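You operate a simulated robot arm through the tools that you are given. There is no shell and no other tool.

You are at the controls of a simulated robot arm. One attempt, no reset.

Task
Check the gauge blocks on the top of the blue bench. At the end: the silver gauge block with the smallest size on its label from the top of the blue bench is on top of the white belts box; the silver gauge block with the largest size on its label from the top of the blue bench is on top of the brown small carton on the top of the blue bench; the white packet (marked "SPRINGS") from the top of the blue bench stands on top of the black rim coil; the orange handled pad stands where the white packet stood; whatever was shut is shut again. Leave all else as you found it, and nothing knocked over.

Only the result counts: the job must be done as asked and must still hold three seconds after the hand-in. Knocking over, shifting, dropping, spilling or breaking anything else fails it.

Robot
A 7-joint arm with a two-finger parallel gripper, fixed in place. Base frame: the origin is at the foot of the arm, x ahead of it, y to its left, z up; the work surface is at about z = 0. Units: m, rad, N and s.
With the tool pointing down near the work surface it reaches from about 0.24 to 0.62 m from the base axis. Its first joint turns from -1.152 to 1.152 rad. Payload 2.6 kg.
Tool frame: the origin (TCP) lies between the finger pads and is the grasp point; the fingertips stand 0.03 m ahead of it; z points along the fingers, y is the line along which they close. The gripper opens to 0.094 m. The fingers are 0.028 m wide and 0.01 m thick; the gripper's body (0.05 by 0.096 m) begins 0.055 m behind the TCP.
Orientation is that of the tool frame in the base frame, as a unit quaternion [x, y, z, w]. With the fingers straight down and closing along the base's y, the tool's x points along the base's -x, its y along +y and its z along -z.

Tools
- The arm moves only by the tool play_rows. Its argument "moves" is a list of rows, each a list of 7 numbers: the gripper command, from -1 (fully open) to 1 (shut), values between in proportion, then the shift along the base's x, y, z in m, then the turn, a rotation vector about the base's x, y, z in degrees. In form: [[hand, dx, dy, dz, rx, ry, rz], ...]. A call has 1 to 20 rows; each row shifts and turns the commanded pose from where the row before left it. A row lasts 0.2 s, in which the tool goes at most 0.05 m and 0.15 rad; a call with a longer step from one row to the next is refused whole, and so is a gripper value outside its range. Where a pose cannot be reached the arm comes as near as it can. A force on the tool above 40 N (or 10 N above the force at the start of the call, whichever is more), or a blocked arm, ends the call early, and 0.2 s more pass. Each finger travels about 0.072 m/s and halts on what it meets, pressing with about 21 N; the grip force reading is that of the motor and also rises with nothing between the fingers. The clock runs only during rows and for 0.2 s after the last one: add rows that do not move to give the fingers time. The reply holds the time, the measured pose of the TCP, the force on the tool along the base axes, the opening and the grip force, in the units named above and with some noise, with the torque about the TCP (base axes, N m) and any sound that the robot's microphone picked up, and new pictures: "pictures" is both (left out), scene, wrist or none.
- Cameras (640 x 400 px; columns grow to the right, rows downward): "scene" is fixed at [0.0345, 0.4337, 0.5575]; the picture's right is [-0.79, -0.61, 0.00], its down [-0.40, 0.51, -0.76] and it looks along [0.47, -0.60, -0.65] (base axes); focal length 288 px, centre (320, 200). "wrist" rides on the gripper at [0.076, 0.014, -0.103] in the tool frame; the picture's right is [-0.18, 0.98, 0.00], its down [-0.75, -0.14, -0.64] and it looks along [-0.63, -0.12, 0.77] (tool axes); focal length 243 px, centre (320, 200). There is no depth. A picture from a camera that has moved, and an enlarged one, comes with that camera's place and axes in the base frame and with its lens.
- inspect(camera, box): a new picture of the part [left, top, right, bottom] of that camera's present view, enlarged. It takes no simulated time.
- job_done(): hands the job in; it is judged then, once.

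Places have to be worked out from the pictures, the camera data and where the tool is seen. Open the gripper and draw the arm clear of the work before you hand the job in, unless the task says otherwise.

The tools are called after "Emit:" by a JSON object that holds its "op" and its "data". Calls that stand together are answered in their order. play_rows: Moves the arm, as the interface text tells. Its arguments: {"type":"object","properties":{"moves":{"type":"array","items":{"type":"array","items":{"type":"number"}}},"pictures":{"type":"string","enum":["both","scene","wrist","none"]}},"required":["moves"]} The other tools are called the same way: inspect (camera, box) takes an enlarged picture of a part of a camera's view; job_done () hands the job in.

At the start:

```text
t: 0.0
ee_pos: [0.3841, 0.1856, 0.2932]
ee_rot: [0.0, 1.0, -0.001, 0.0]
wrist_force: [-0.3, -0.3, -0.5]
ft_torque: [0.01, 0.01, -0.02]
grip_width: 0.0937
finger_force: 0.1
```

scene: 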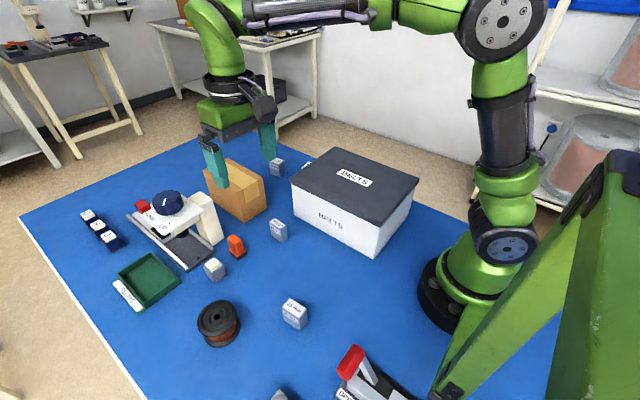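
wrist: 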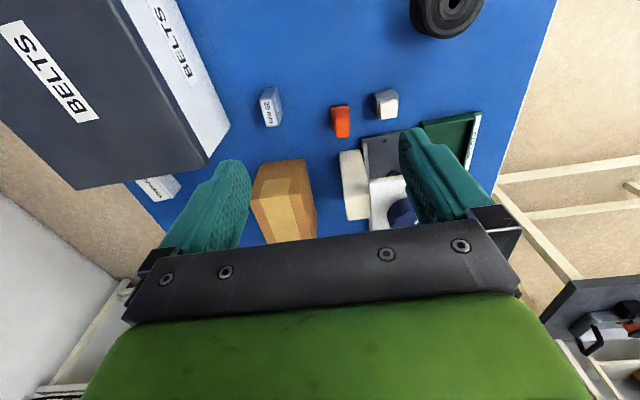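

The scene shows several small blocks, a carton, a lidded belts box, a coil and other fixtures. I'll take enlarged views first to identify each item and read labels.

Emit:
{"op": "inspect", "data": {"camera": "scene", "box": [60, 140, 220, 240]}}

Emit:
{"op": "inspect", "data": {"camera": "scene", "box": [190, 140, 350, 240]}}

Emit:
{"op": "inspect", "data": {"camera": "scene", "box": [180, 230, 340, 330]}}

Emit:
{"op": "inspect", "data": {"camera": "scene", "box": [240, 300, 400, 400]}}

Emit:
{"op": "inspect", "data": {"camera": "scene", "box": [280, 140, 440, 240]}}

Emit:
{"op": "inspect", "data": {"camera": "wrist", "box": [240, 60, 400, 160]}}

Emit:
{"op": "inspect", "data": {"camera": "wrist", "box": [100, 140, 260, 240]}}

Emit:
{"op": "inspect", "data": {"camera": "wrist", "box": [320, 80, 500, 240]}}

```text
4.00 times, centred on (140, 190) of scene
camera zoom: at [0.0345, 0.4337, 0.5575], right [-0.79, -0.61, 0.0], down [-0.4, 0.51, -0.76], along [0.47, -0.6, -0.65], focal length 1152 px, centre (1040, 240)
```

zoom: 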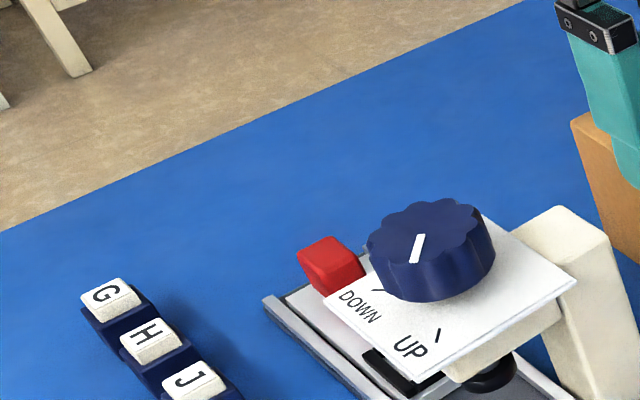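

```text
4.00 times, centred on (270, 190) of scene
camera zoom: at [0.0345, 0.4337, 0.5575], right [-0.79, -0.61, 0.0], down [-0.4, 0.51, -0.76], along [0.47, -0.6, -0.65], focal length 1152 px, centre (520, 240)
```

zoom: 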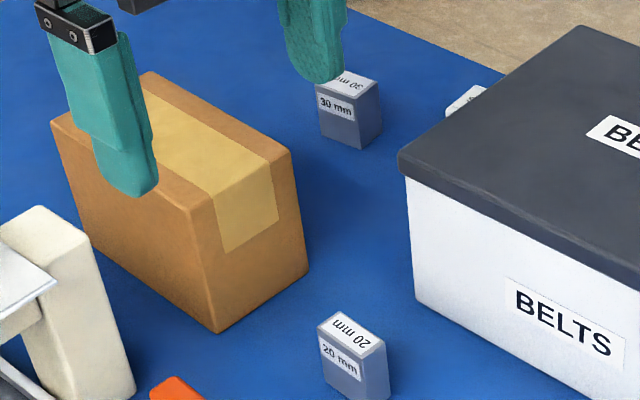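

```text
4.00 times, centred on (260, 280) of scene
camera zoom: at [0.0345, 0.4337, 0.5575], right [-0.79, -0.61, 0.0], down [-0.4, 0.51, -0.76], along [0.47, -0.6, -0.65], focal length 1152 px, centre (560, -120)
```

zoom: 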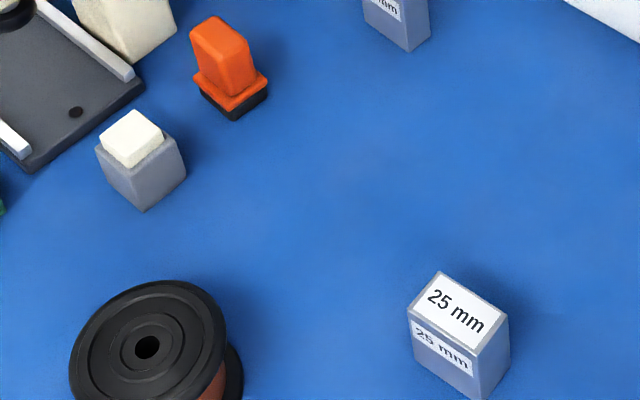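

```text
4.00 times, centred on (320, 350) of scene
camera zoom: at [0.0345, 0.4337, 0.5575], right [-0.79, -0.61, 0.0], down [-0.4, 0.51, -0.76], along [0.47, -0.6, -0.65], focal length 1152 px, centre (320, -400)
```

zoom: 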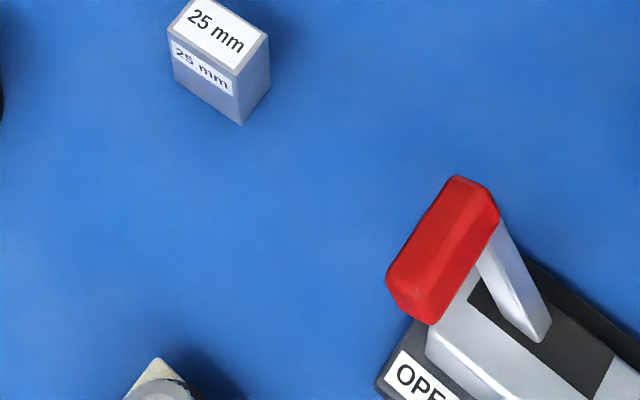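

```text
4.00 times, centred on (360, 190) of scene
camera zoom: at [0.0345, 0.4337, 0.5575], right [-0.79, -0.61, 0.0], down [-0.4, 0.51, -0.76], along [0.47, -0.6, -0.65], focal length 1152 px, centre (160, 240)
```

zoom: 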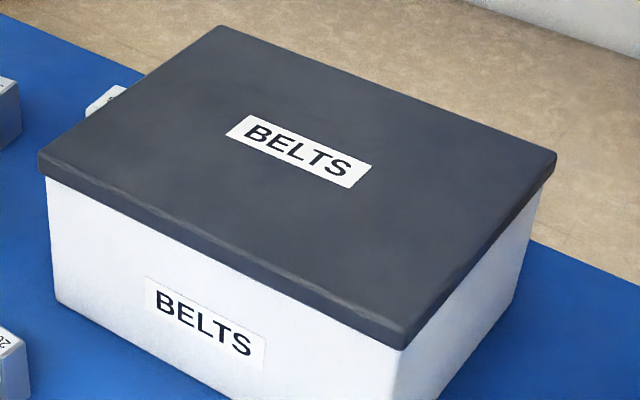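

```text
4.00 times, centred on (320, 110) of wrist
camera zoom: at [0.3088, 0.2005, 0.3956], right [0.18, 0.98, 0.0], down [0.75, -0.14, 0.64], along [0.63, -0.12, -0.77], focal length 970 px, centre (320, 560)
```

zoom: 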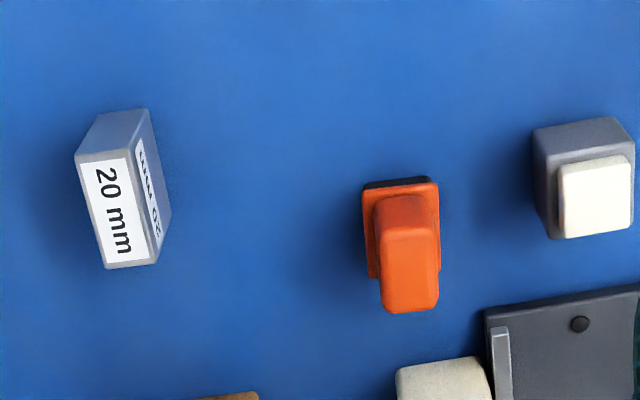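

```text
4.00 times, centred on (180, 190) of wrist
camera zoom: at [0.3088, 0.2005, 0.3956], right [0.18, 0.98, 0.0], down [0.75, -0.14, 0.64], along [0.63, -0.12, -0.77], focal length 970 px, centre (880, 240)
```

zoom: 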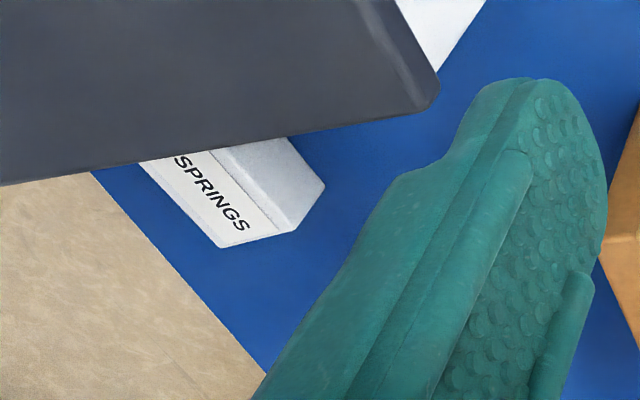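

```text
2.50 times, centred on (410, 160) of wrist
camera zoom: at [0.3088, 0.2005, 0.3956], right [0.18, 0.98, 0.0], down [0.75, -0.14, 0.64], along [0.63, -0.12, -0.77], focal length 606 px, centre (95, 300)
```

zoom: 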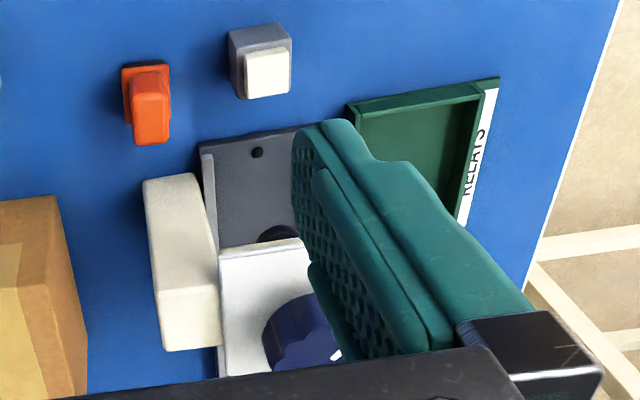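

Silver blocks labelled 20, 25 and 30 mm are visible, the SPRINGS packet is behind the belts box, and there may be more hidden behind the boxes. I'll raise the arm over the middle to survey with the wrist camera.

Emit:
{"op": "play_rows", "data": {"moves": [[-1, -0.01, -0.03, 0.025, 0, 0, 0], [-1, -0.01, -0.03, 0.025, 0, 0, 0], [-1, -0.01, -0.03, 0.025, 0, 0, 0], [-1, -0.01, -0.03, 0.025, 0, 0, 0], [-1, -0.01, -0.03, 0.025, 0, 0, 0], [-1, -0.01, -0.03, 0.01, 0, 0, 0], [-1, 0, 0, 0, 0, 0, 0]]}}

```text
t: 1.6
ee_pos: [0.3245, 0.0051, 0.4277]
ee_rot: [0.0, 1.0, 0.0, 0.0]
wrist_force: [0.4, -0.5, 0.8]
ft_torque: [0.01, 0.03, -0.01]
grip_width: 0.094
finger_force: 0.2
camera wrist: at [0.2487, 0.0197, 0.5287], right [0.18, 0.98, 0.0], down [0.75, -0.14, 0.64], along [0.63, -0.12, -0.77], focal length 243 px, centre (320, 200)
```

scene: 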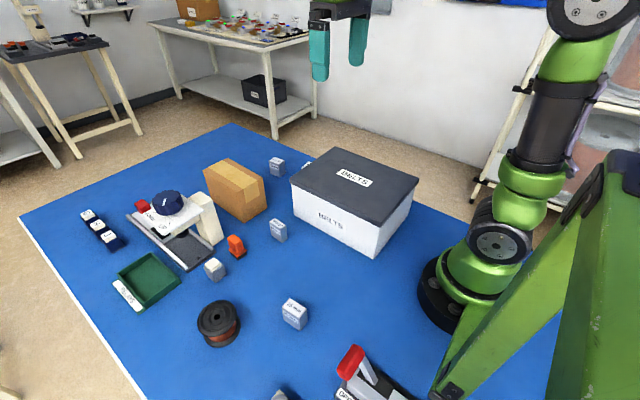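
wrist: 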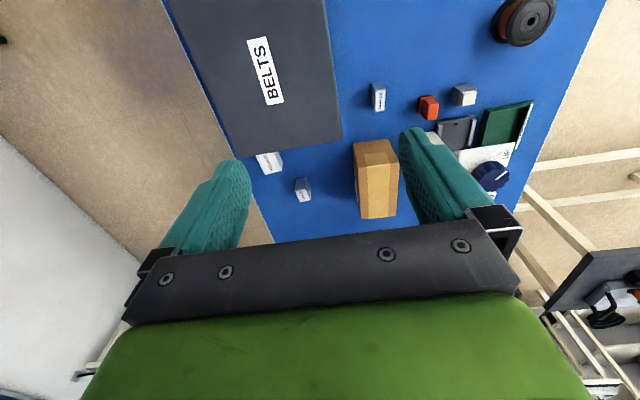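

The overview shows the 30 mm block and SPRINGS packet behind the box. I'll zoom in for detail.

Emit:
{"op": "inspect", "data": {"camera": "wrist", "box": [230, 130, 350, 220]}}

Emit:
{"op": "inspect", "data": {"camera": "wrist", "box": [340, 60, 540, 220]}}

Emit:
{"op": "inspect", "data": {"camera": "scene", "box": [230, 130, 330, 200]}}

Emit:
{"op": "inspect", "data": {"camera": "scene", "box": [100, 170, 280, 280]}}

```text
4.44 times, centred on (290, 175) of wrist
camera zoom: at [0.2487, 0.0197, 0.5287], right [0.18, 0.98, 0.0], down [0.75, -0.14, 0.64], along [0.63, -0.12, -0.77], focal length 1078 px, centre (453, 311)
```

zoom: 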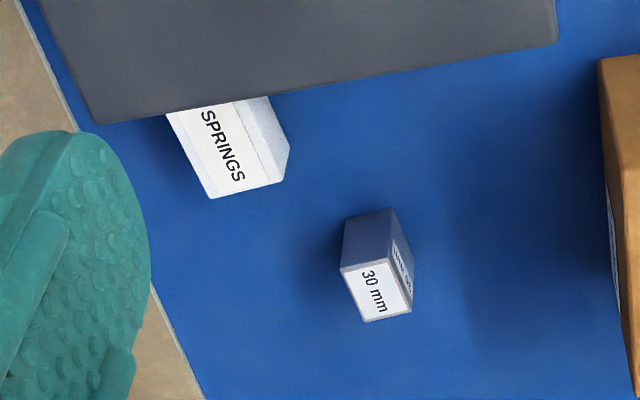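

```text
2.50 times, centred on (440, 140) of wrist
camera zoom: at [0.2487, 0.0197, 0.5287], right [0.18, 0.98, 0.0], down [0.75, -0.14, 0.64], along [0.63, -0.12, -0.77], focal length 606 px, centre (20, 350)
```

zoom: 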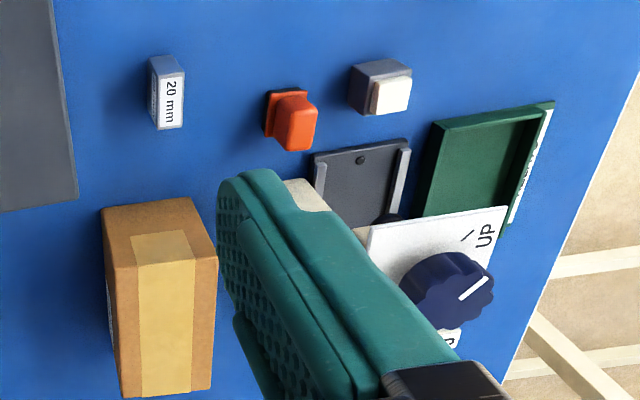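

```text
5.71 times, centred on (280, 165) of scene
camera zoom: at [0.0345, 0.4337, 0.5575], right [-0.79, -0.61, 0.0], down [-0.4, 0.51, -0.76], along [0.47, -0.6, -0.65], focal length 1645 px, centre (549, 400)
```

zoom: 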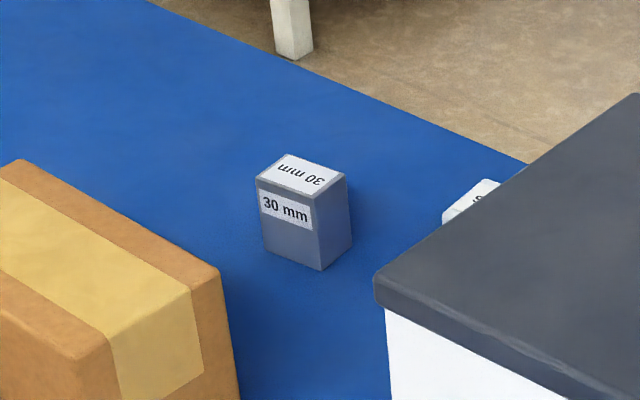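

```text
3.56 times, centred on (190, 225) of scene
camera zoom: at [0.0345, 0.4337, 0.5575], right [-0.79, -0.61, 0.0], down [-0.4, 0.51, -0.76], along [0.47, -0.6, -0.65], focal length 1024 px, centre (782, 111)
```

zoom: 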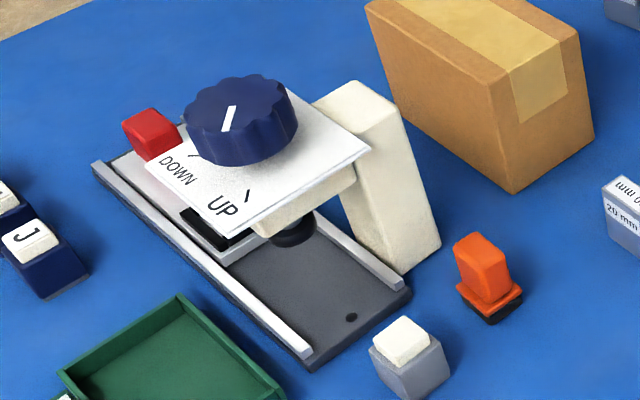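

I'll now turn the wrist a quarter turn and move toward the near-left so the wrist camera looks across the region by the clamp and the partly hidden object at the bottom edge.

Emit:
{"op": "play_rows", "data": {"moves": [[-1, -0.0045, 0.013, 0, 0, 0, 7.5], [-1, -0.0045, 0.013, 0, 0, 0, 7.5], [-1, -0.0045, 0.013, 0, 0, 0, 7.5], [-1, -0.0045, 0.013, 0, 0, 0, 7.5], [-1, -0.0045, 0.013, 0, 0, 0, 7.5], [-1, -0.0045, 0.013, 0, 0, 0, 7.5], [-1, -0.0045, 0.013, 0, 0, 0, 7.5], [-1, -0.0045, 0.013, 0, 0, 0, 7.5], [-1, -0.0045, 0.013, 0, 0, 0, 7.5], [-1, -0.0045, 0.013, 0, 0, 0, 7.5], [-1, -0.0045, 0.013, 0, 0, 0, 7.5], [-1, -0.0045, 0.013, 0, 0, 0, 7.5], [-1, 0, 0, 0, 0, 0, 0]]}}

```text
t: 4.4
ee_pos: [0.272, 0.1624, 0.4291]
ee_rot: [0.708, -0.707, 0.001, 0.0]
wrist_force: [-0.1, -0.2, 0.8]
ft_torque: [0.02, 0.0, 0.01]
grip_width: 0.0939
finger_force: 0.0
camera wrist: at [0.2579, 0.0866, 0.5311], right [-0.98, 0.18, 0.0], down [0.14, 0.75, 0.64], along [0.12, 0.63, -0.77], focal length 243 px, centre (320, 200)
```

scene: 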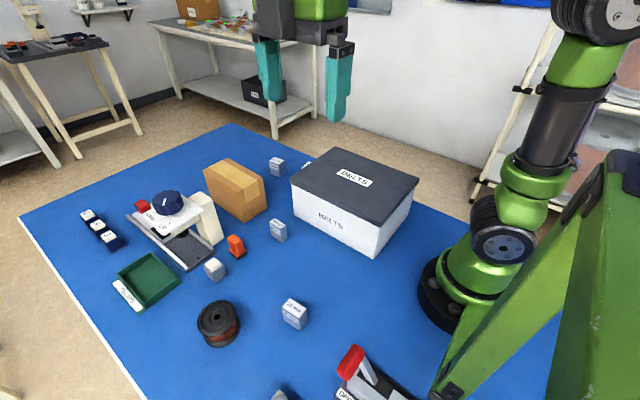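
wrist: 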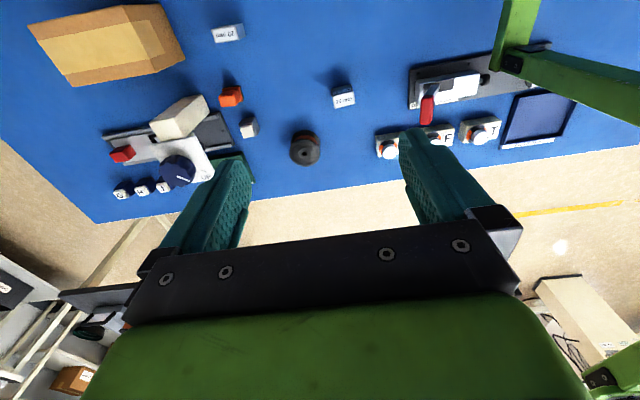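

Emit:
{"op": "inspect", "data": {"camera": "wrist", "box": [360, 30, 600, 180]}}

Emit:
{"op": "inspect", "data": {"camera": "wrist", "box": [200, 10, 380, 180]}}

Emit:
{"op": "inspect", "data": {"camera": "wrist", "box": [80, 0, 260, 200]}}

```text
2.67 times, centred on (480, 105) of wrist
camera zoom: at [0.2579, 0.0866, 0.5311], right [-0.98, 0.18, 0.0], down [0.14, 0.75, 0.64], along [0.12, 0.63, -0.77], focal length 647 px, centre (-107, 453)
```

zoom: 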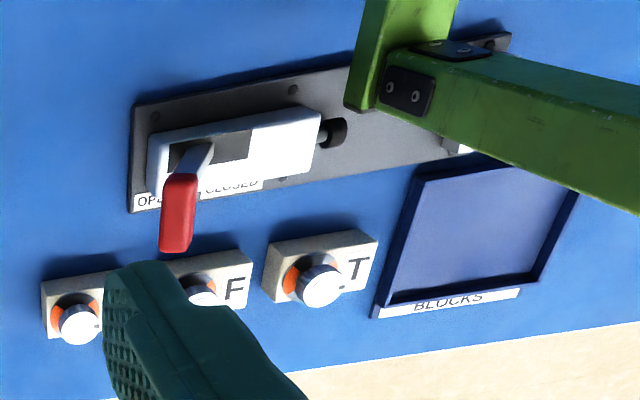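

```text
2.35 times, centred on (290, 95) of wrist
camera zoom: at [0.2579, 0.0866, 0.5311], right [-0.98, 0.18, 0.0], down [0.14, 0.75, 0.64], along [0.12, 0.63, -0.77], focal length 571 px, centre (391, 447)
```

zoom: 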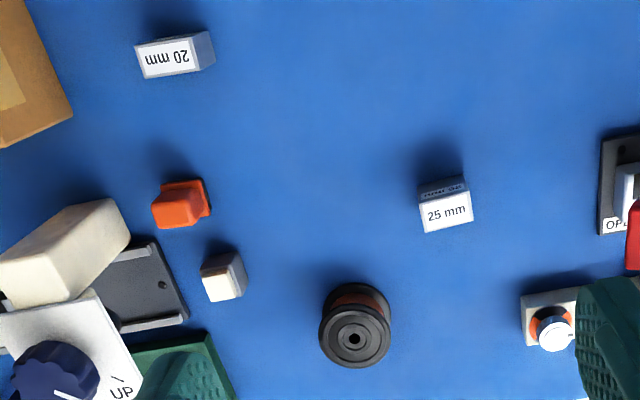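

```text
2.00 times, centred on (170, 100) of wrist
camera zoom: at [0.2579, 0.0866, 0.5311], right [-0.98, 0.18, 0.0], down [0.14, 0.75, 0.64], along [0.12, 0.63, -0.77], focal length 485 px, centre (620, 400)
```

zoom: 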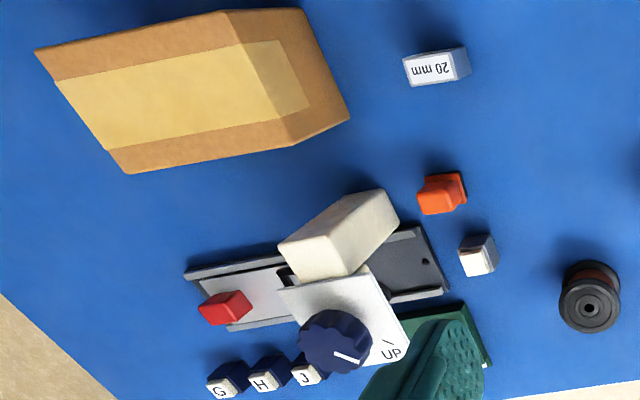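

Three silver gauge blocks (20, 25, 30 mm) are confirmed; the other objects are fixtures, trays and buttons. I'll zoom the scene camera on each item I have to handle, to measure positions precisely.

Emit:
{"op": "inspect", "data": {"camera": "scene", "box": [262, 210, 294, 250]}}

Emit:
{"op": "inspect", "data": {"camera": "scene", "box": [216, 228, 256, 264]}}

Emit:
{"op": "inspect", "data": {"camera": "scene", "box": [190, 290, 250, 355]}}

Emit:
{"op": "inspect", "data": {"camera": "scene", "box": [260, 145, 330, 185]}}

Emit:
{"op": "inspect", "data": {"camera": "scene", "box": [190, 150, 280, 230]}}

```text
10.00 times, centred on (278, 230) of scene
camera zoom: at [0.0344, 0.4337, 0.5575], right [-0.79, -0.61, 0.0], down [-0.4, 0.51, -0.76], along [0.47, -0.6, -0.65], focal length 2879 px, centre (740, -100)
```

zoom: 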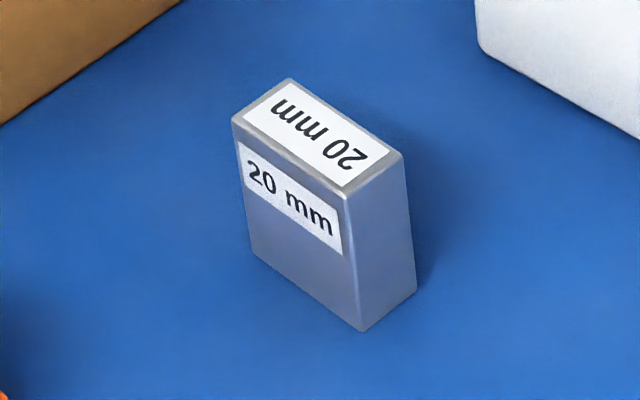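

```text
11.11 times, centred on (236, 246) of scene
camera zoom: at [0.0344, 0.4337, 0.5575], right [-0.79, -0.61, 0.0], down [-0.4, 0.51, -0.76], along [0.47, -0.6, -0.65], focal length 3199 px, centre (1253, -311)
```

zoom: 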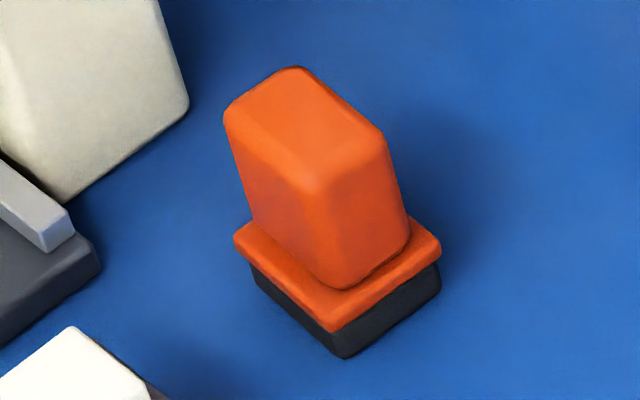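

```text
6.15 times, centred on (220, 322) of scene
camera zoom: at [0.0344, 0.4337, 0.5575], right [-0.79, -0.61, 0.0], down [-0.4, 0.51, -0.76], along [0.47, -0.6, -0.65], focal length 1772 px, centre (935, -554)
```

zoom: 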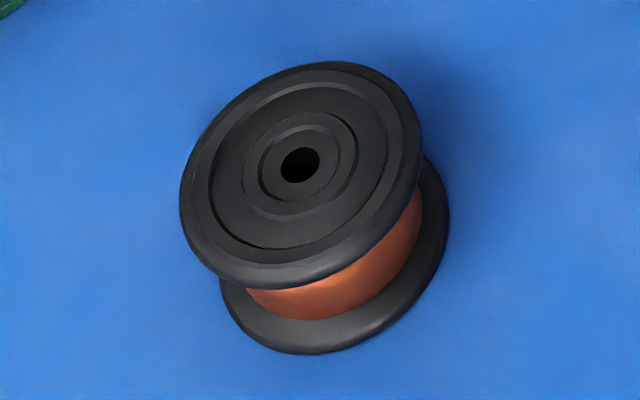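

```text
9.14 times, centred on (295, 165) of scene
camera zoom: at [0.0344, 0.4337, 0.5575], right [-0.79, -0.61, 0.0], down [-0.4, 0.51, -0.76], along [0.47, -0.6, -0.65], focal length 2632 px, centre (549, 520)
```

zoom: 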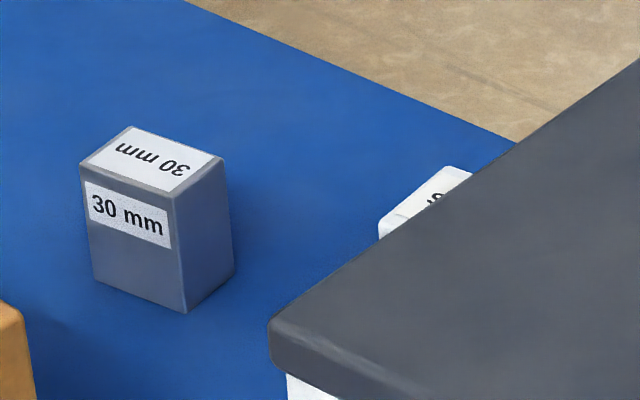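

```text
5.00 times, centred on (235, 190) of scene
camera zoom: at [0.0344, 0.4337, 0.5575], right [-0.79, -0.61, 0.0], down [-0.4, 0.51, -0.76], along [0.47, -0.6, -0.65], focal length 1440 px, centre (745, 250)
```

zoom: 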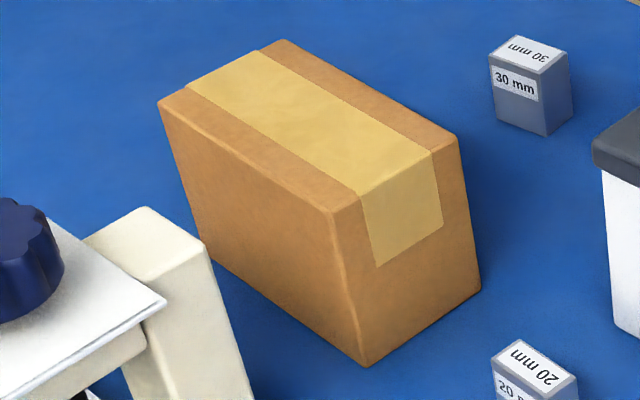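

I have scene-based estimates: 20 mm block near (0.42, 0.10), 30 mm near (0.63, -0.10), packet near (0.54, -0.17). I'll turn the wrist back and move closer to view the packet and 30 mm block from over the belts box, staying high.

Emit:
{"op": "play_rows", "data": {"moves": [[-1, 0.0148, -0.0218, -0.008, 0, 0, -7.5], [-1, 0.0148, -0.0218, -0.008, 0, 0, -7.5], [-1, 0.0148, -0.0218, -0.008, 0, 0, -7.5], [-1, 0.0148, -0.0218, -0.008, 0, 0, -7.5], [-1, 0.0148, -0.0218, -0.008, 0, 0, -7.5], [-1, 0.0148, -0.0218, -0.008, 0, 0, -7.5], [-1, 0.0148, -0.0218, -0.008, 0, 0, -7.5], [-1, 0.0148, -0.0218, -0.008, 0, 0, -7.5], [-1, 0.0148, -0.0218, -0.008, 0, 0, -7.5], [-1, 0.0148, -0.0218, -0.008, 0, 0, -7.5], [-1, 0.0148, -0.0218, -0.008, 0, 0, -7.5], [-1, 0.0148, -0.0218, -0.008, 0, 0, -7.5], [-1, 0, 0, 0, 0, 0, 0]], "pictures": "wrist"}}

Emit:
{"op": "inspect", "data": {"camera": "wrist", "box": [260, 80, 420, 180]}}

```text
t: 7.2
ee_pos: [0.4465, -0.1002, 0.3332]
ee_rot: [0.001, 1.0, 0.0, 0.001]
wrist_force: [-0.9, -0.4, -0.2]
ft_torque: [0.01, 0.03, 0.01]
grip_width: 0.094
finger_force: 0.1
camera wrist: at [0.3707, -0.086, 0.4346], right [0.19, 0.98, 0.0], down [0.75, -0.14, 0.64], along [0.63, -0.12, -0.77], focal length 243 px, centre (320, 200)
```

wrist: 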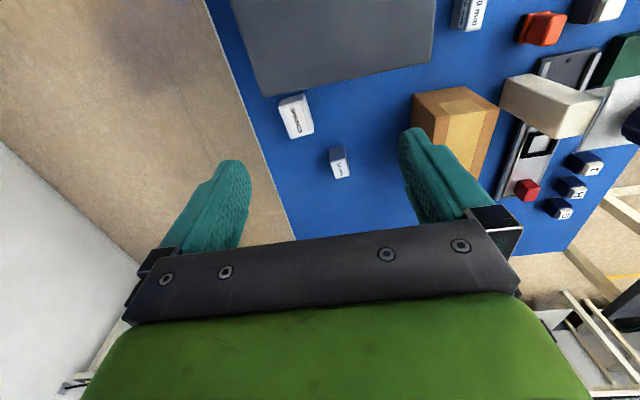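

```text
4.00 times, centred on (340, 130) of wrist
camera zoom: at [0.3707, -0.086, 0.4346], right [0.19, 0.98, 0.0], down [0.75, -0.14, 0.64], along [0.63, -0.12, -0.77], focal length 970 px, centre (240, 480)
```

zoom: 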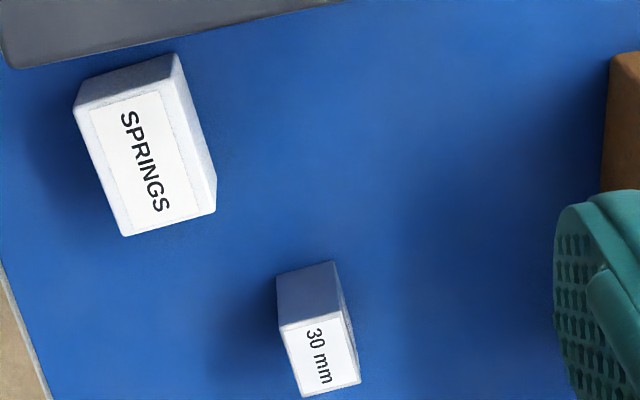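

The packet and the 30 mm block are clearly visible now, both nearly axis-aligned (slightly yawed). I'll zoom in further to get accurate corners for the packet, because the pad has to end up at its spot.

Emit:
{"op": "inspect", "data": {"camera": "wrist", "box": [268, 85, 328, 145]}}

Emit:
{"op": "inspect", "data": {"camera": "wrist", "box": [318, 138, 358, 182]}}

Emit:
{"op": "inspect", "data": {"camera": "wrist", "box": [400, 70, 520, 190]}}

Emit:
{"op": "inspect", "data": {"camera": "wrist", "box": [220, 0, 440, 110]}}

```text
6.67 times, centred on (298, 115) of wrist
camera zoom: at [0.3707, -0.086, 0.4346], right [0.19, 0.98, 0.0], down [0.75, -0.14, 0.64], along [0.63, -0.12, -0.77], focal length 1618 px, centre (467, 767)
```

zoom: 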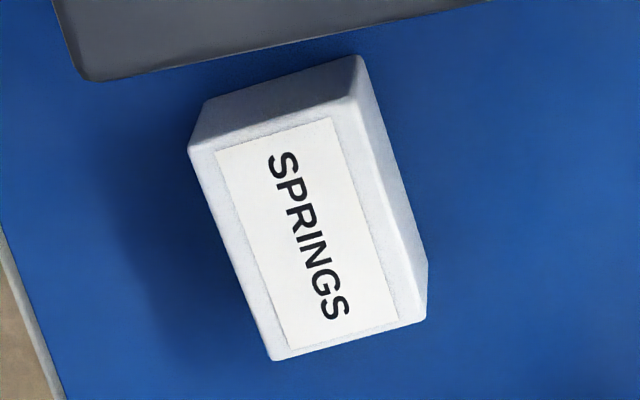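

```text
9.09 times, centred on (338, 160) of wrist
camera zoom: at [0.3707, -0.086, 0.4346], right [0.19, 0.98, 0.0], down [0.75, -0.14, 0.64], along [0.63, -0.12, -0.77], focal length 2206 px, centre (156, 564)
```

zoom: 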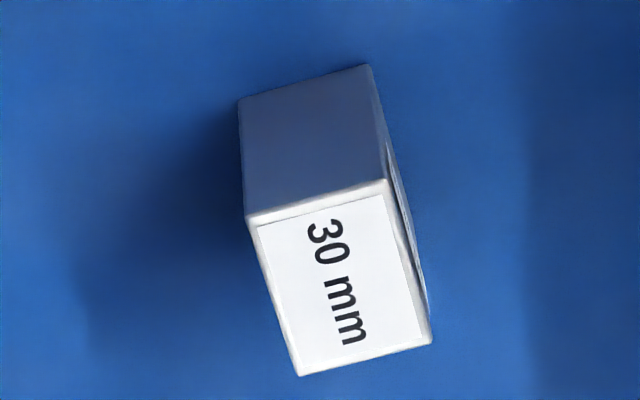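

```text
3.33 times, centred on (460, 130) of wrist
camera zoom: at [0.3707, -0.086, 0.4346], right [0.19, 0.98, 0.0], down [0.75, -0.14, 0.64], along [0.63, -0.12, -0.77], focal length 809 px, centre (-147, 433)
```

zoom: 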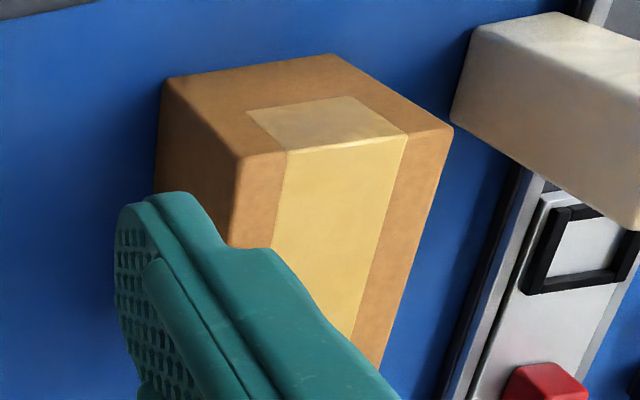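

```text
2.91 times, centred on (330, 55) of wrist
camera zoom: at [0.3707, -0.086, 0.4346], right [0.19, 0.98, 0.0], down [0.75, -0.14, 0.64], along [0.63, -0.12, -0.77], focal length 706 px, centre (291, 622)
```

zoom: 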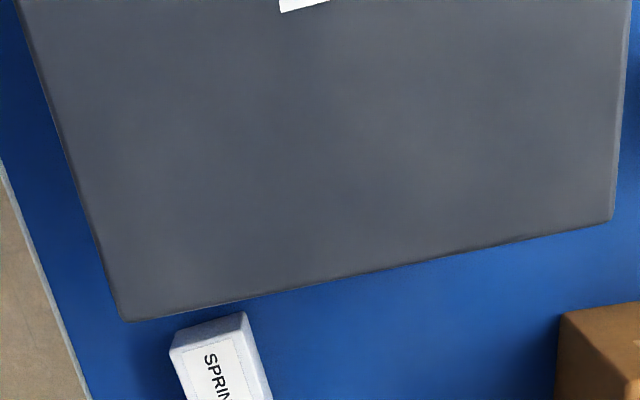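

The packet measures about 42×57×37 mm, centred near (0.52, -0.155), yawed ~5°. I'll move above it with a 5° yaw and a slight 10° tilt, to keep the hand clear of the lid edge, then look again.

Emit:
{"op": "play_rows", "data": {"moves": [[-1, 0.0151, -0.011, -0.0263, 0, 0, 5], [-1, 0.0151, -0.011, -0.0263, -0.44, 4.98, 0], [-1, 0.0151, -0.011, -0.0263, -0.44, 4.98, 0], [-1, 0.0151, -0.011, -0.0263, 0, 0, 0], [-1, 0.0151, -0.011, -0.0263, 0, 0, 0], [-1, 0, 0, 0, 0, 0, 0]]}}

Emit:
{"op": "inspect", "data": {"camera": "wrist", "box": [200, 50, 440, 200]}}

```text
t: 8.6
ee_pos: [0.5229, -0.1567, 0.1985]
ee_rot: [-0.044, 0.995, -0.004, -0.087]
wrist_force: [0.1, -0.6, 0.4]
ft_torque: [0.0, 0.0, -0.04]
grip_width: 0.0939
finger_force: 0.1
camera wrist: at [0.4646, -0.1472, 0.3125], right [0.1, 0.99, -0.03], down [0.86, -0.07, 0.5], along [0.5, -0.08, -0.86], focal length 243 px, centre (320, 200)
```

scene: 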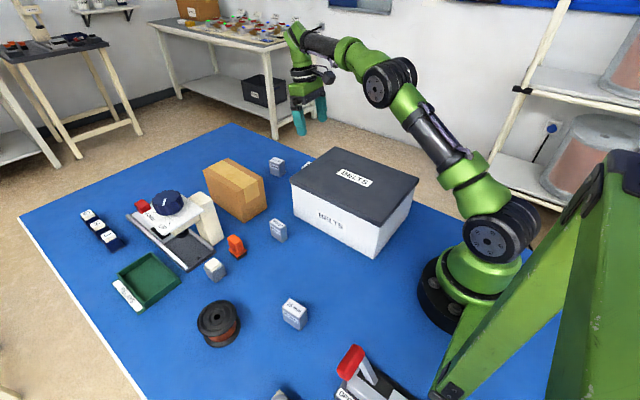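
wrist: 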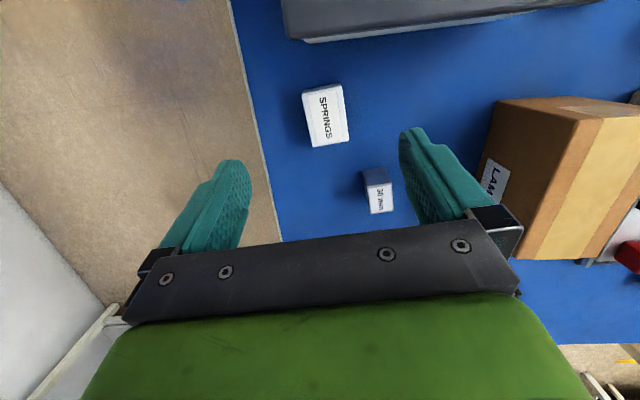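

```text
2.67 times, centred on (320, 125) of wrist
camera zoom: at [0.4646, -0.1472, 0.3125], right [0.1, 0.99, -0.03], down [0.86, -0.07, 0.5], along [0.5, -0.08, -0.86], focal length 647 px, centre (320, 400)
```

zoom: 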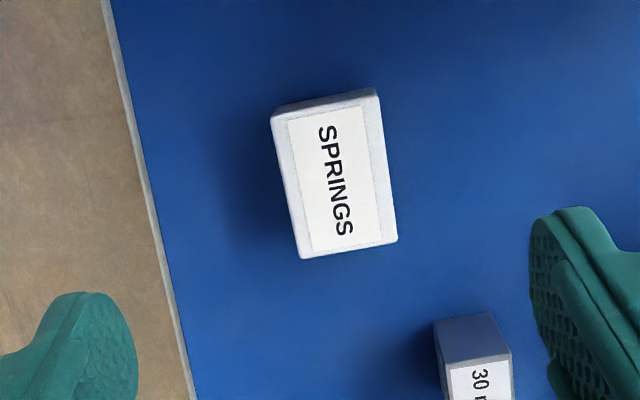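

Packet centre re-measures at (0.517, -0.155) and sits between the fingers with good side clearance. I'll descend in stages, first to z≈0.065.

Emit:
{"op": "play_rows", "data": {"moves": [[-1, -0.001, 0, -0.034, 0, 0, 0], [-1, -0.001, 0, -0.034, 0, 0, 0], [-1, -0.001, 0.001, -0.034, 0, 0, 0], [-1, 0, 0, -0.032, 0, 0, 0], [-1, 0, 0, 0, 0, 0, 0]]}}

Emit:
{"op": "inspect", "data": {"camera": "scene", "box": [250, 80, 410, 180]}}

```text
t: 9.8
ee_pos: [0.5207, -0.1562, 0.0656]
ee_rot: [-0.044, 0.995, -0.003, -0.087]
wrist_force: [0.1, 0.1, -0.4]
ft_torque: [-0.01, -0.04, -0.02]
grip_width: 0.0938
finger_force: 0.1
camera wrist: at [0.4632, -0.1453, 0.1793], right [0.1, 0.99, -0.03], down [0.86, -0.07, 0.5], along [0.5, -0.08, -0.86], focal length 243 px, centre (320, 200)
```

scene: 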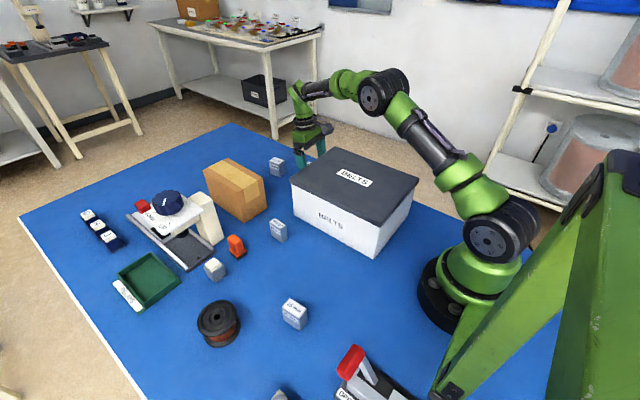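
wrist: 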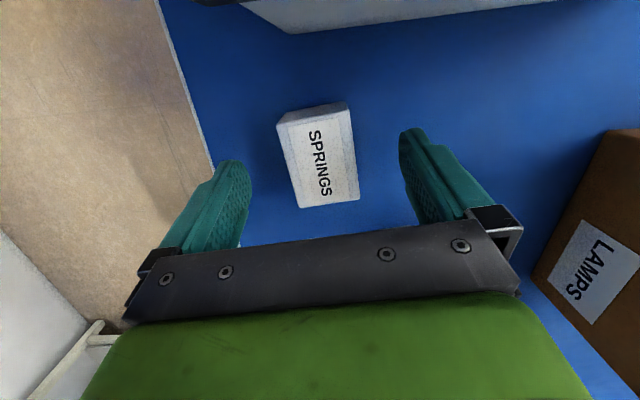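

```text
4.00 times, centred on (330, 130) of scene
camera zoom: at [0.0345, 0.4337, 0.5575], right [-0.79, -0.61, 0.0], down [-0.4, 0.51, -0.76], along [0.47, -0.6, -0.65], focal length 1152 px, centre (280, 480)
```

zoom: 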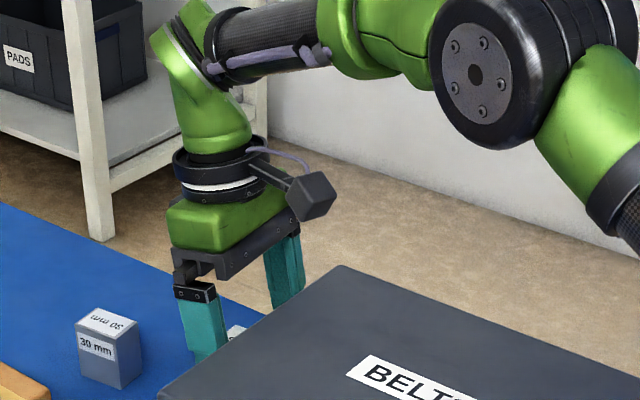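

The packet is centred between the fingers and aligned with the grip. I'll lower to z≈0.04 and close.

Emit:
{"op": "play_rows", "data": {"moves": [[-1, -0.002, 0.0015, -0.026, 0, 0, 0], [-1, 0, 0, 0, 0, 0, 0], [1, 0, 0, 0, 0, 0, 0], [1, 0, 0, 0, 0, 0, 0], [1, 0, 0, 0, 0, 0, 0], [1, 0, 0, 0, 0, 0, 0], [1, 0, 0, 0, 0, 0, 0]]}}

```text
t: 11.4
ee_pos: [0.5211, -0.1536, 0.0397]
ee_rot: [-0.043, 0.995, -0.003, -0.087]
wrist_force: [-0.4, 0.4, 0.8]
ft_torque: [-0.02, -0.01, -0.02]
grip_width: 0.0478
finger_force: 21.3
camera wrist: at [0.4633, -0.1449, 0.1532], right [0.09, 0.99, -0.03], down [0.86, -0.07, 0.5], along [0.5, -0.08, -0.86], focal length 243 px, centre (320, 200)
```

scene: 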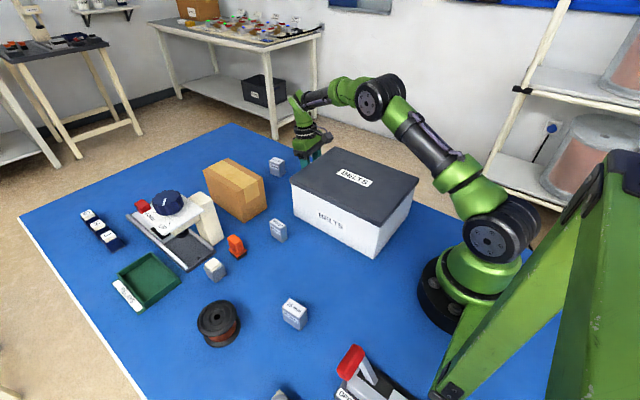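
wrist: 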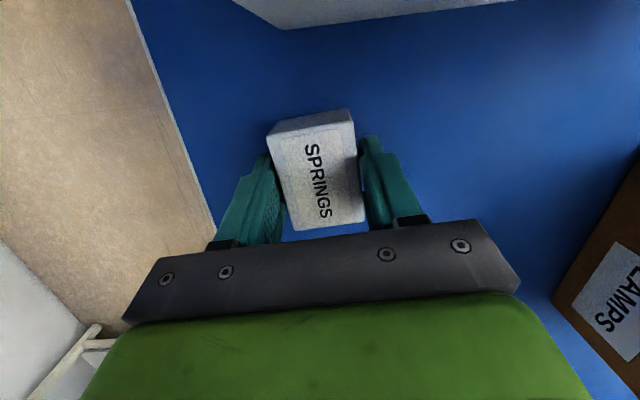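

Grip reads 0.048 m at 21 N — slightly wider than I measured. I'll zoom in to check how the packet sits between the fingers before lifting.

Emit:
{"op": "inspect", "data": {"camera": "wrist", "box": [220, 90, 420, 250]}}

Emit:
{"op": "inspect", "data": {"camera": "scene", "box": [270, 100, 350, 180]}}

```text
2.50 times, centred on (320, 170) of wrist
camera zoom: at [0.4633, -0.1449, 0.1532], right [0.09, 0.99, -0.03], down [0.86, -0.07, 0.5], along [0.5, -0.08, -0.86], focal length 606 px, centre (320, 275)
```

zoom: 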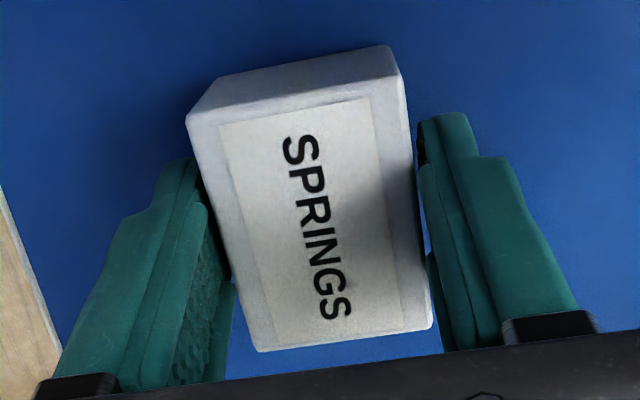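

```text
5.00 times, centred on (310, 140) of scene
camera zoom: at [0.0345, 0.4337, 0.5575], right [-0.79, -0.61, 0.0], down [-0.4, 0.51, -0.76], along [0.47, -0.6, -0.65], focal length 1440 px, centre (370, 500)
```

zoom: 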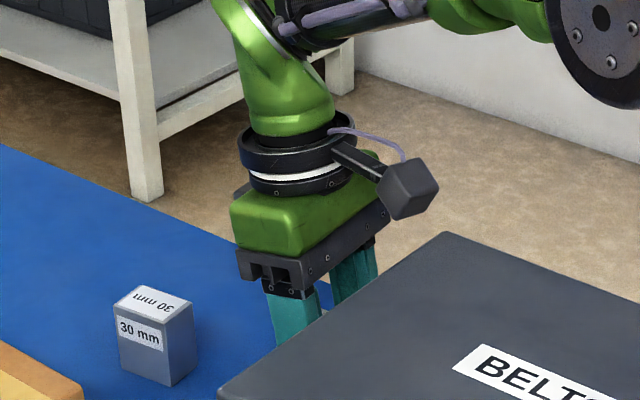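

The packet is aligned with the pads and held firmly. I'll lift straight up and check that it comes along.

Emit:
{"op": "play_rows", "data": {"moves": [[1, 0, 0, 0.01, 0, 0, 0], [1, 0, 0, 0.02, 0, 0, 0], [1, 0, 0, 0.04, 0, 0, 0], [1, 0, 0, 0.04, 0, 0, 0], [1, 0, 0, 0.04, 0, 0, 0], [1, 0, 0, 0.04, 0, 0, 0], [1, 0, 0, 0, 0, 0, 0]]}}

Emit:
{"op": "inspect", "data": {"camera": "scene", "box": [250, 70, 370, 170]}}

Emit:
{"op": "inspect", "data": {"camera": "wrist", "box": [220, 90, 420, 250]}}

```text
t: 13.0
ee_pos: [0.5171, -0.1537, 0.2319]
ee_rot: [-0.043, 0.995, -0.004, -0.087]
wrist_force: [-0.6, -0.1, 0.3]
ft_torque: [0.0, -0.02, -0.01]
grip_width: 0.0002
finger_force: 21.0
camera wrist: at [0.4595, -0.1446, 0.3456], right [0.09, 0.99, -0.03], down [0.86, -0.07, 0.5], along [0.5, -0.08, -0.86], focal length 243 px, centre (320, 200)
```

scene: 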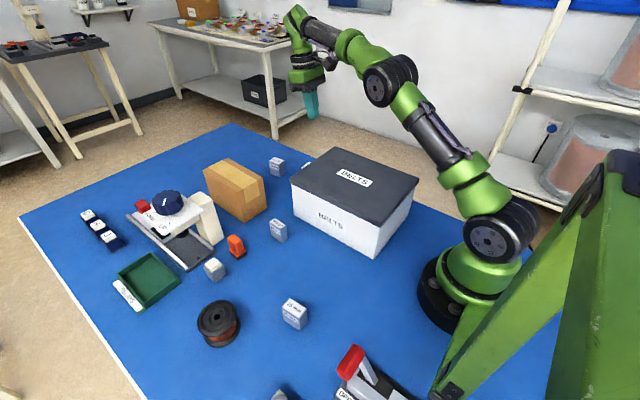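
wrist: 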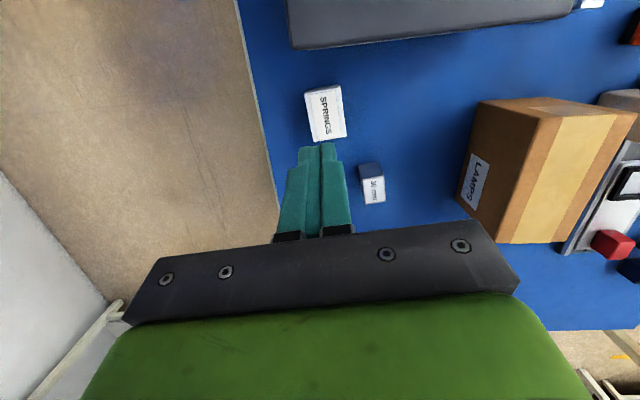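

```text
4.00 times, centred on (310, 120) of scene
camera zoom: at [0.0344, 0.4337, 0.5575], right [-0.79, -0.61, 0.0], down [-0.4, 0.51, -0.76], along [0.47, -0.6, -0.65], focal length 1152 px, centre (360, 520)
```

zoom: 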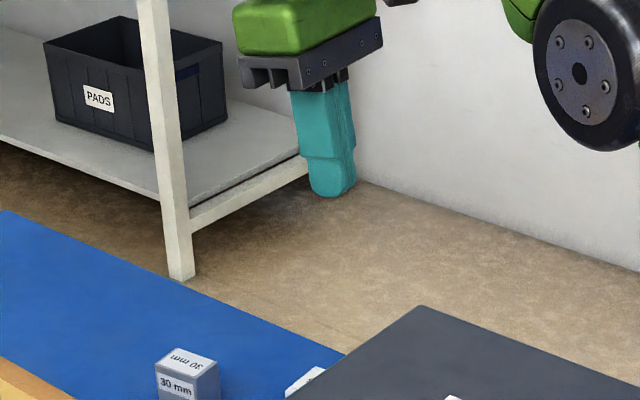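

```text
2.50 times, centred on (320, 170) of wrist
camera zoom: at [0.4595, -0.1446, 0.3456], right [0.09, 0.99, -0.03], down [0.86, -0.07, 0.5], along [0.5, -0.08, -0.86], focal length 606 px, centre (320, 275)
```

zoom: 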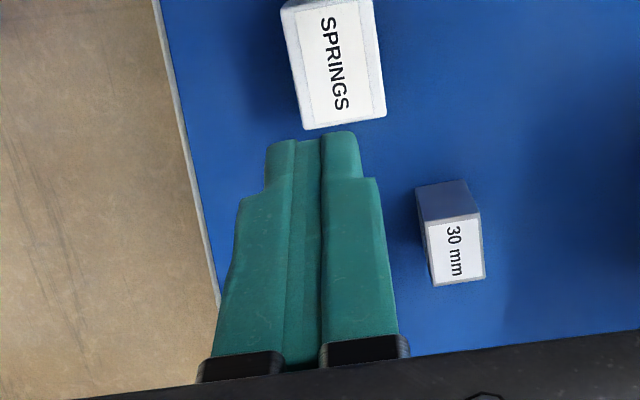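

The packet stayed put — the fingers slid off it and closed fully. It may have sloping sides; I'll look closely at its shape and check that it hasn't moved.

Emit:
{"op": "inspect", "data": {"camera": "wrist", "box": [295, 78, 355, 148]}}

Emit:
{"op": "inspect", "data": {"camera": "scene", "box": [295, 150, 325, 175]}}

```text
5.71 times, centred on (325, 113) of wrist
camera zoom: at [0.4595, -0.1446, 0.3456], right [0.09, 0.99, -0.03], down [0.86, -0.07, 0.5], along [0.5, -0.08, -0.86], focal length 1386 px, centre (291, 697)
```

zoom: 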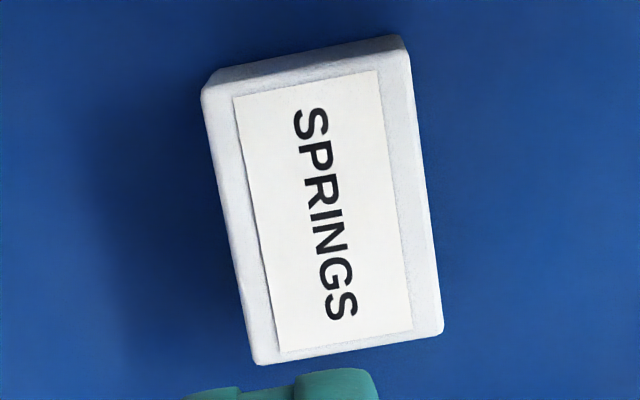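

```text
16.00 times, centred on (310, 162) of scene
camera zoom: at [0.0344, 0.4337, 0.5575], right [-0.79, -0.61, 0.0], down [-0.4, 0.51, -0.76], along [0.47, -0.6, -0.65], focal length 4607 px, centre (480, 800)
```

zoom: 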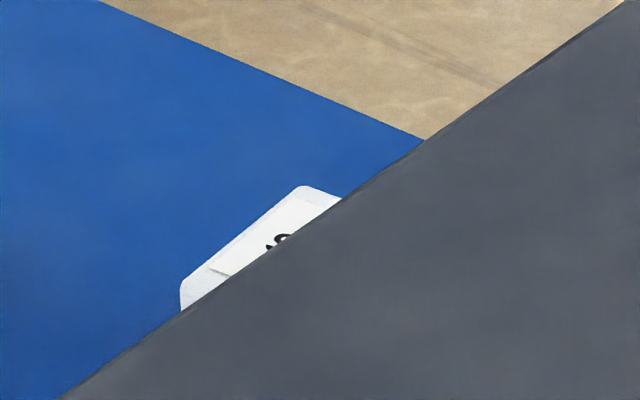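

The packet is still in place (about 0.517, -0.152) and looks like a plain box. I'll retry slightly deeper, keep the grip for longer, and lift in tiny steps while watching force and width.

Emit:
{"op": "play_rows", "data": {"moves": [[-1, 0, 0, 0, 0, 0, 0], [-1, 0, 0, 0, 0, 0, 0], [-1, 0, 0, 0, 0, 0, 0], [-1, 0.001, 0.001, -0.045, 0, 0, 0], [-1, 0, 0, -0.045, 0, 0, 0], [-1, 0, 0, -0.045, 0, 0, 0], [-1, 0, 0, -0.03, 0, 0, 0], [-1, 0, 0, 0, 0, 0, 0]]}}

Emit:
{"op": "inspect", "data": {"camera": "wrist", "box": [200, 80, 440, 250]}}

```text
t: 14.8
ee_pos: [0.5201, -0.1516, 0.0626]
ee_rot: [-0.043, 0.995, -0.004, -0.087]
wrist_force: [-0.1, 0.1, -0.6]
ft_torque: [0.02, 0.02, -0.02]
grip_width: 0.0938
finger_force: 0.0
camera wrist: at [0.4612, -0.1426, 0.1755], right [0.1, 0.99, -0.03], down [0.86, -0.07, 0.5], along [0.5, -0.08, -0.86], focal length 243 px, centre (320, 200)
```

scene: 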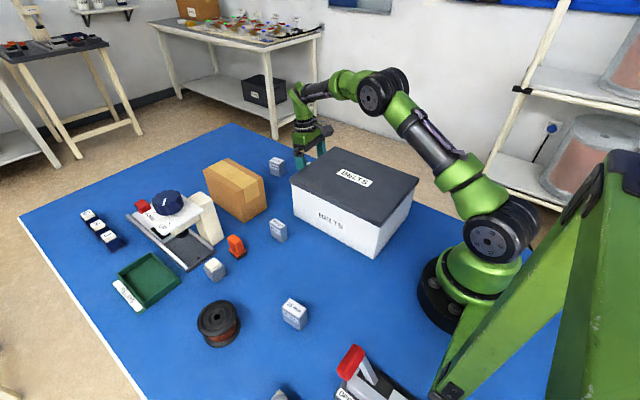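
wrist: 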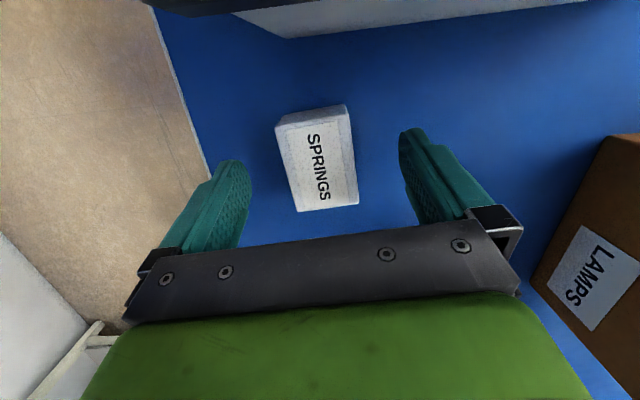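

```text
2.35 times, centred on (320, 165) of wrist
camera zoom: at [0.4612, -0.1426, 0.1755], right [0.1, 0.99, -0.03], down [0.86, -0.07, 0.5], along [0.5, -0.08, -0.86], focal length 571 px, centre (320, 282)
```

zoom: 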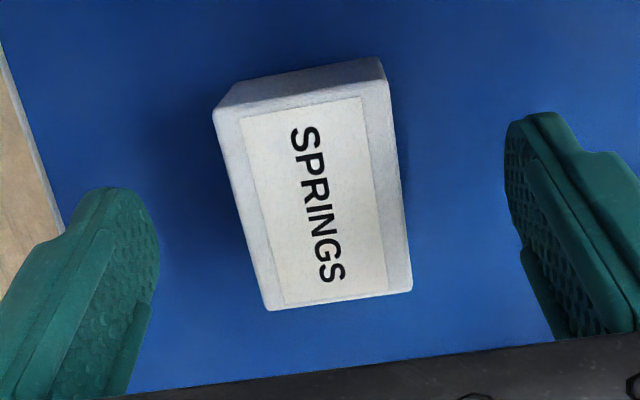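

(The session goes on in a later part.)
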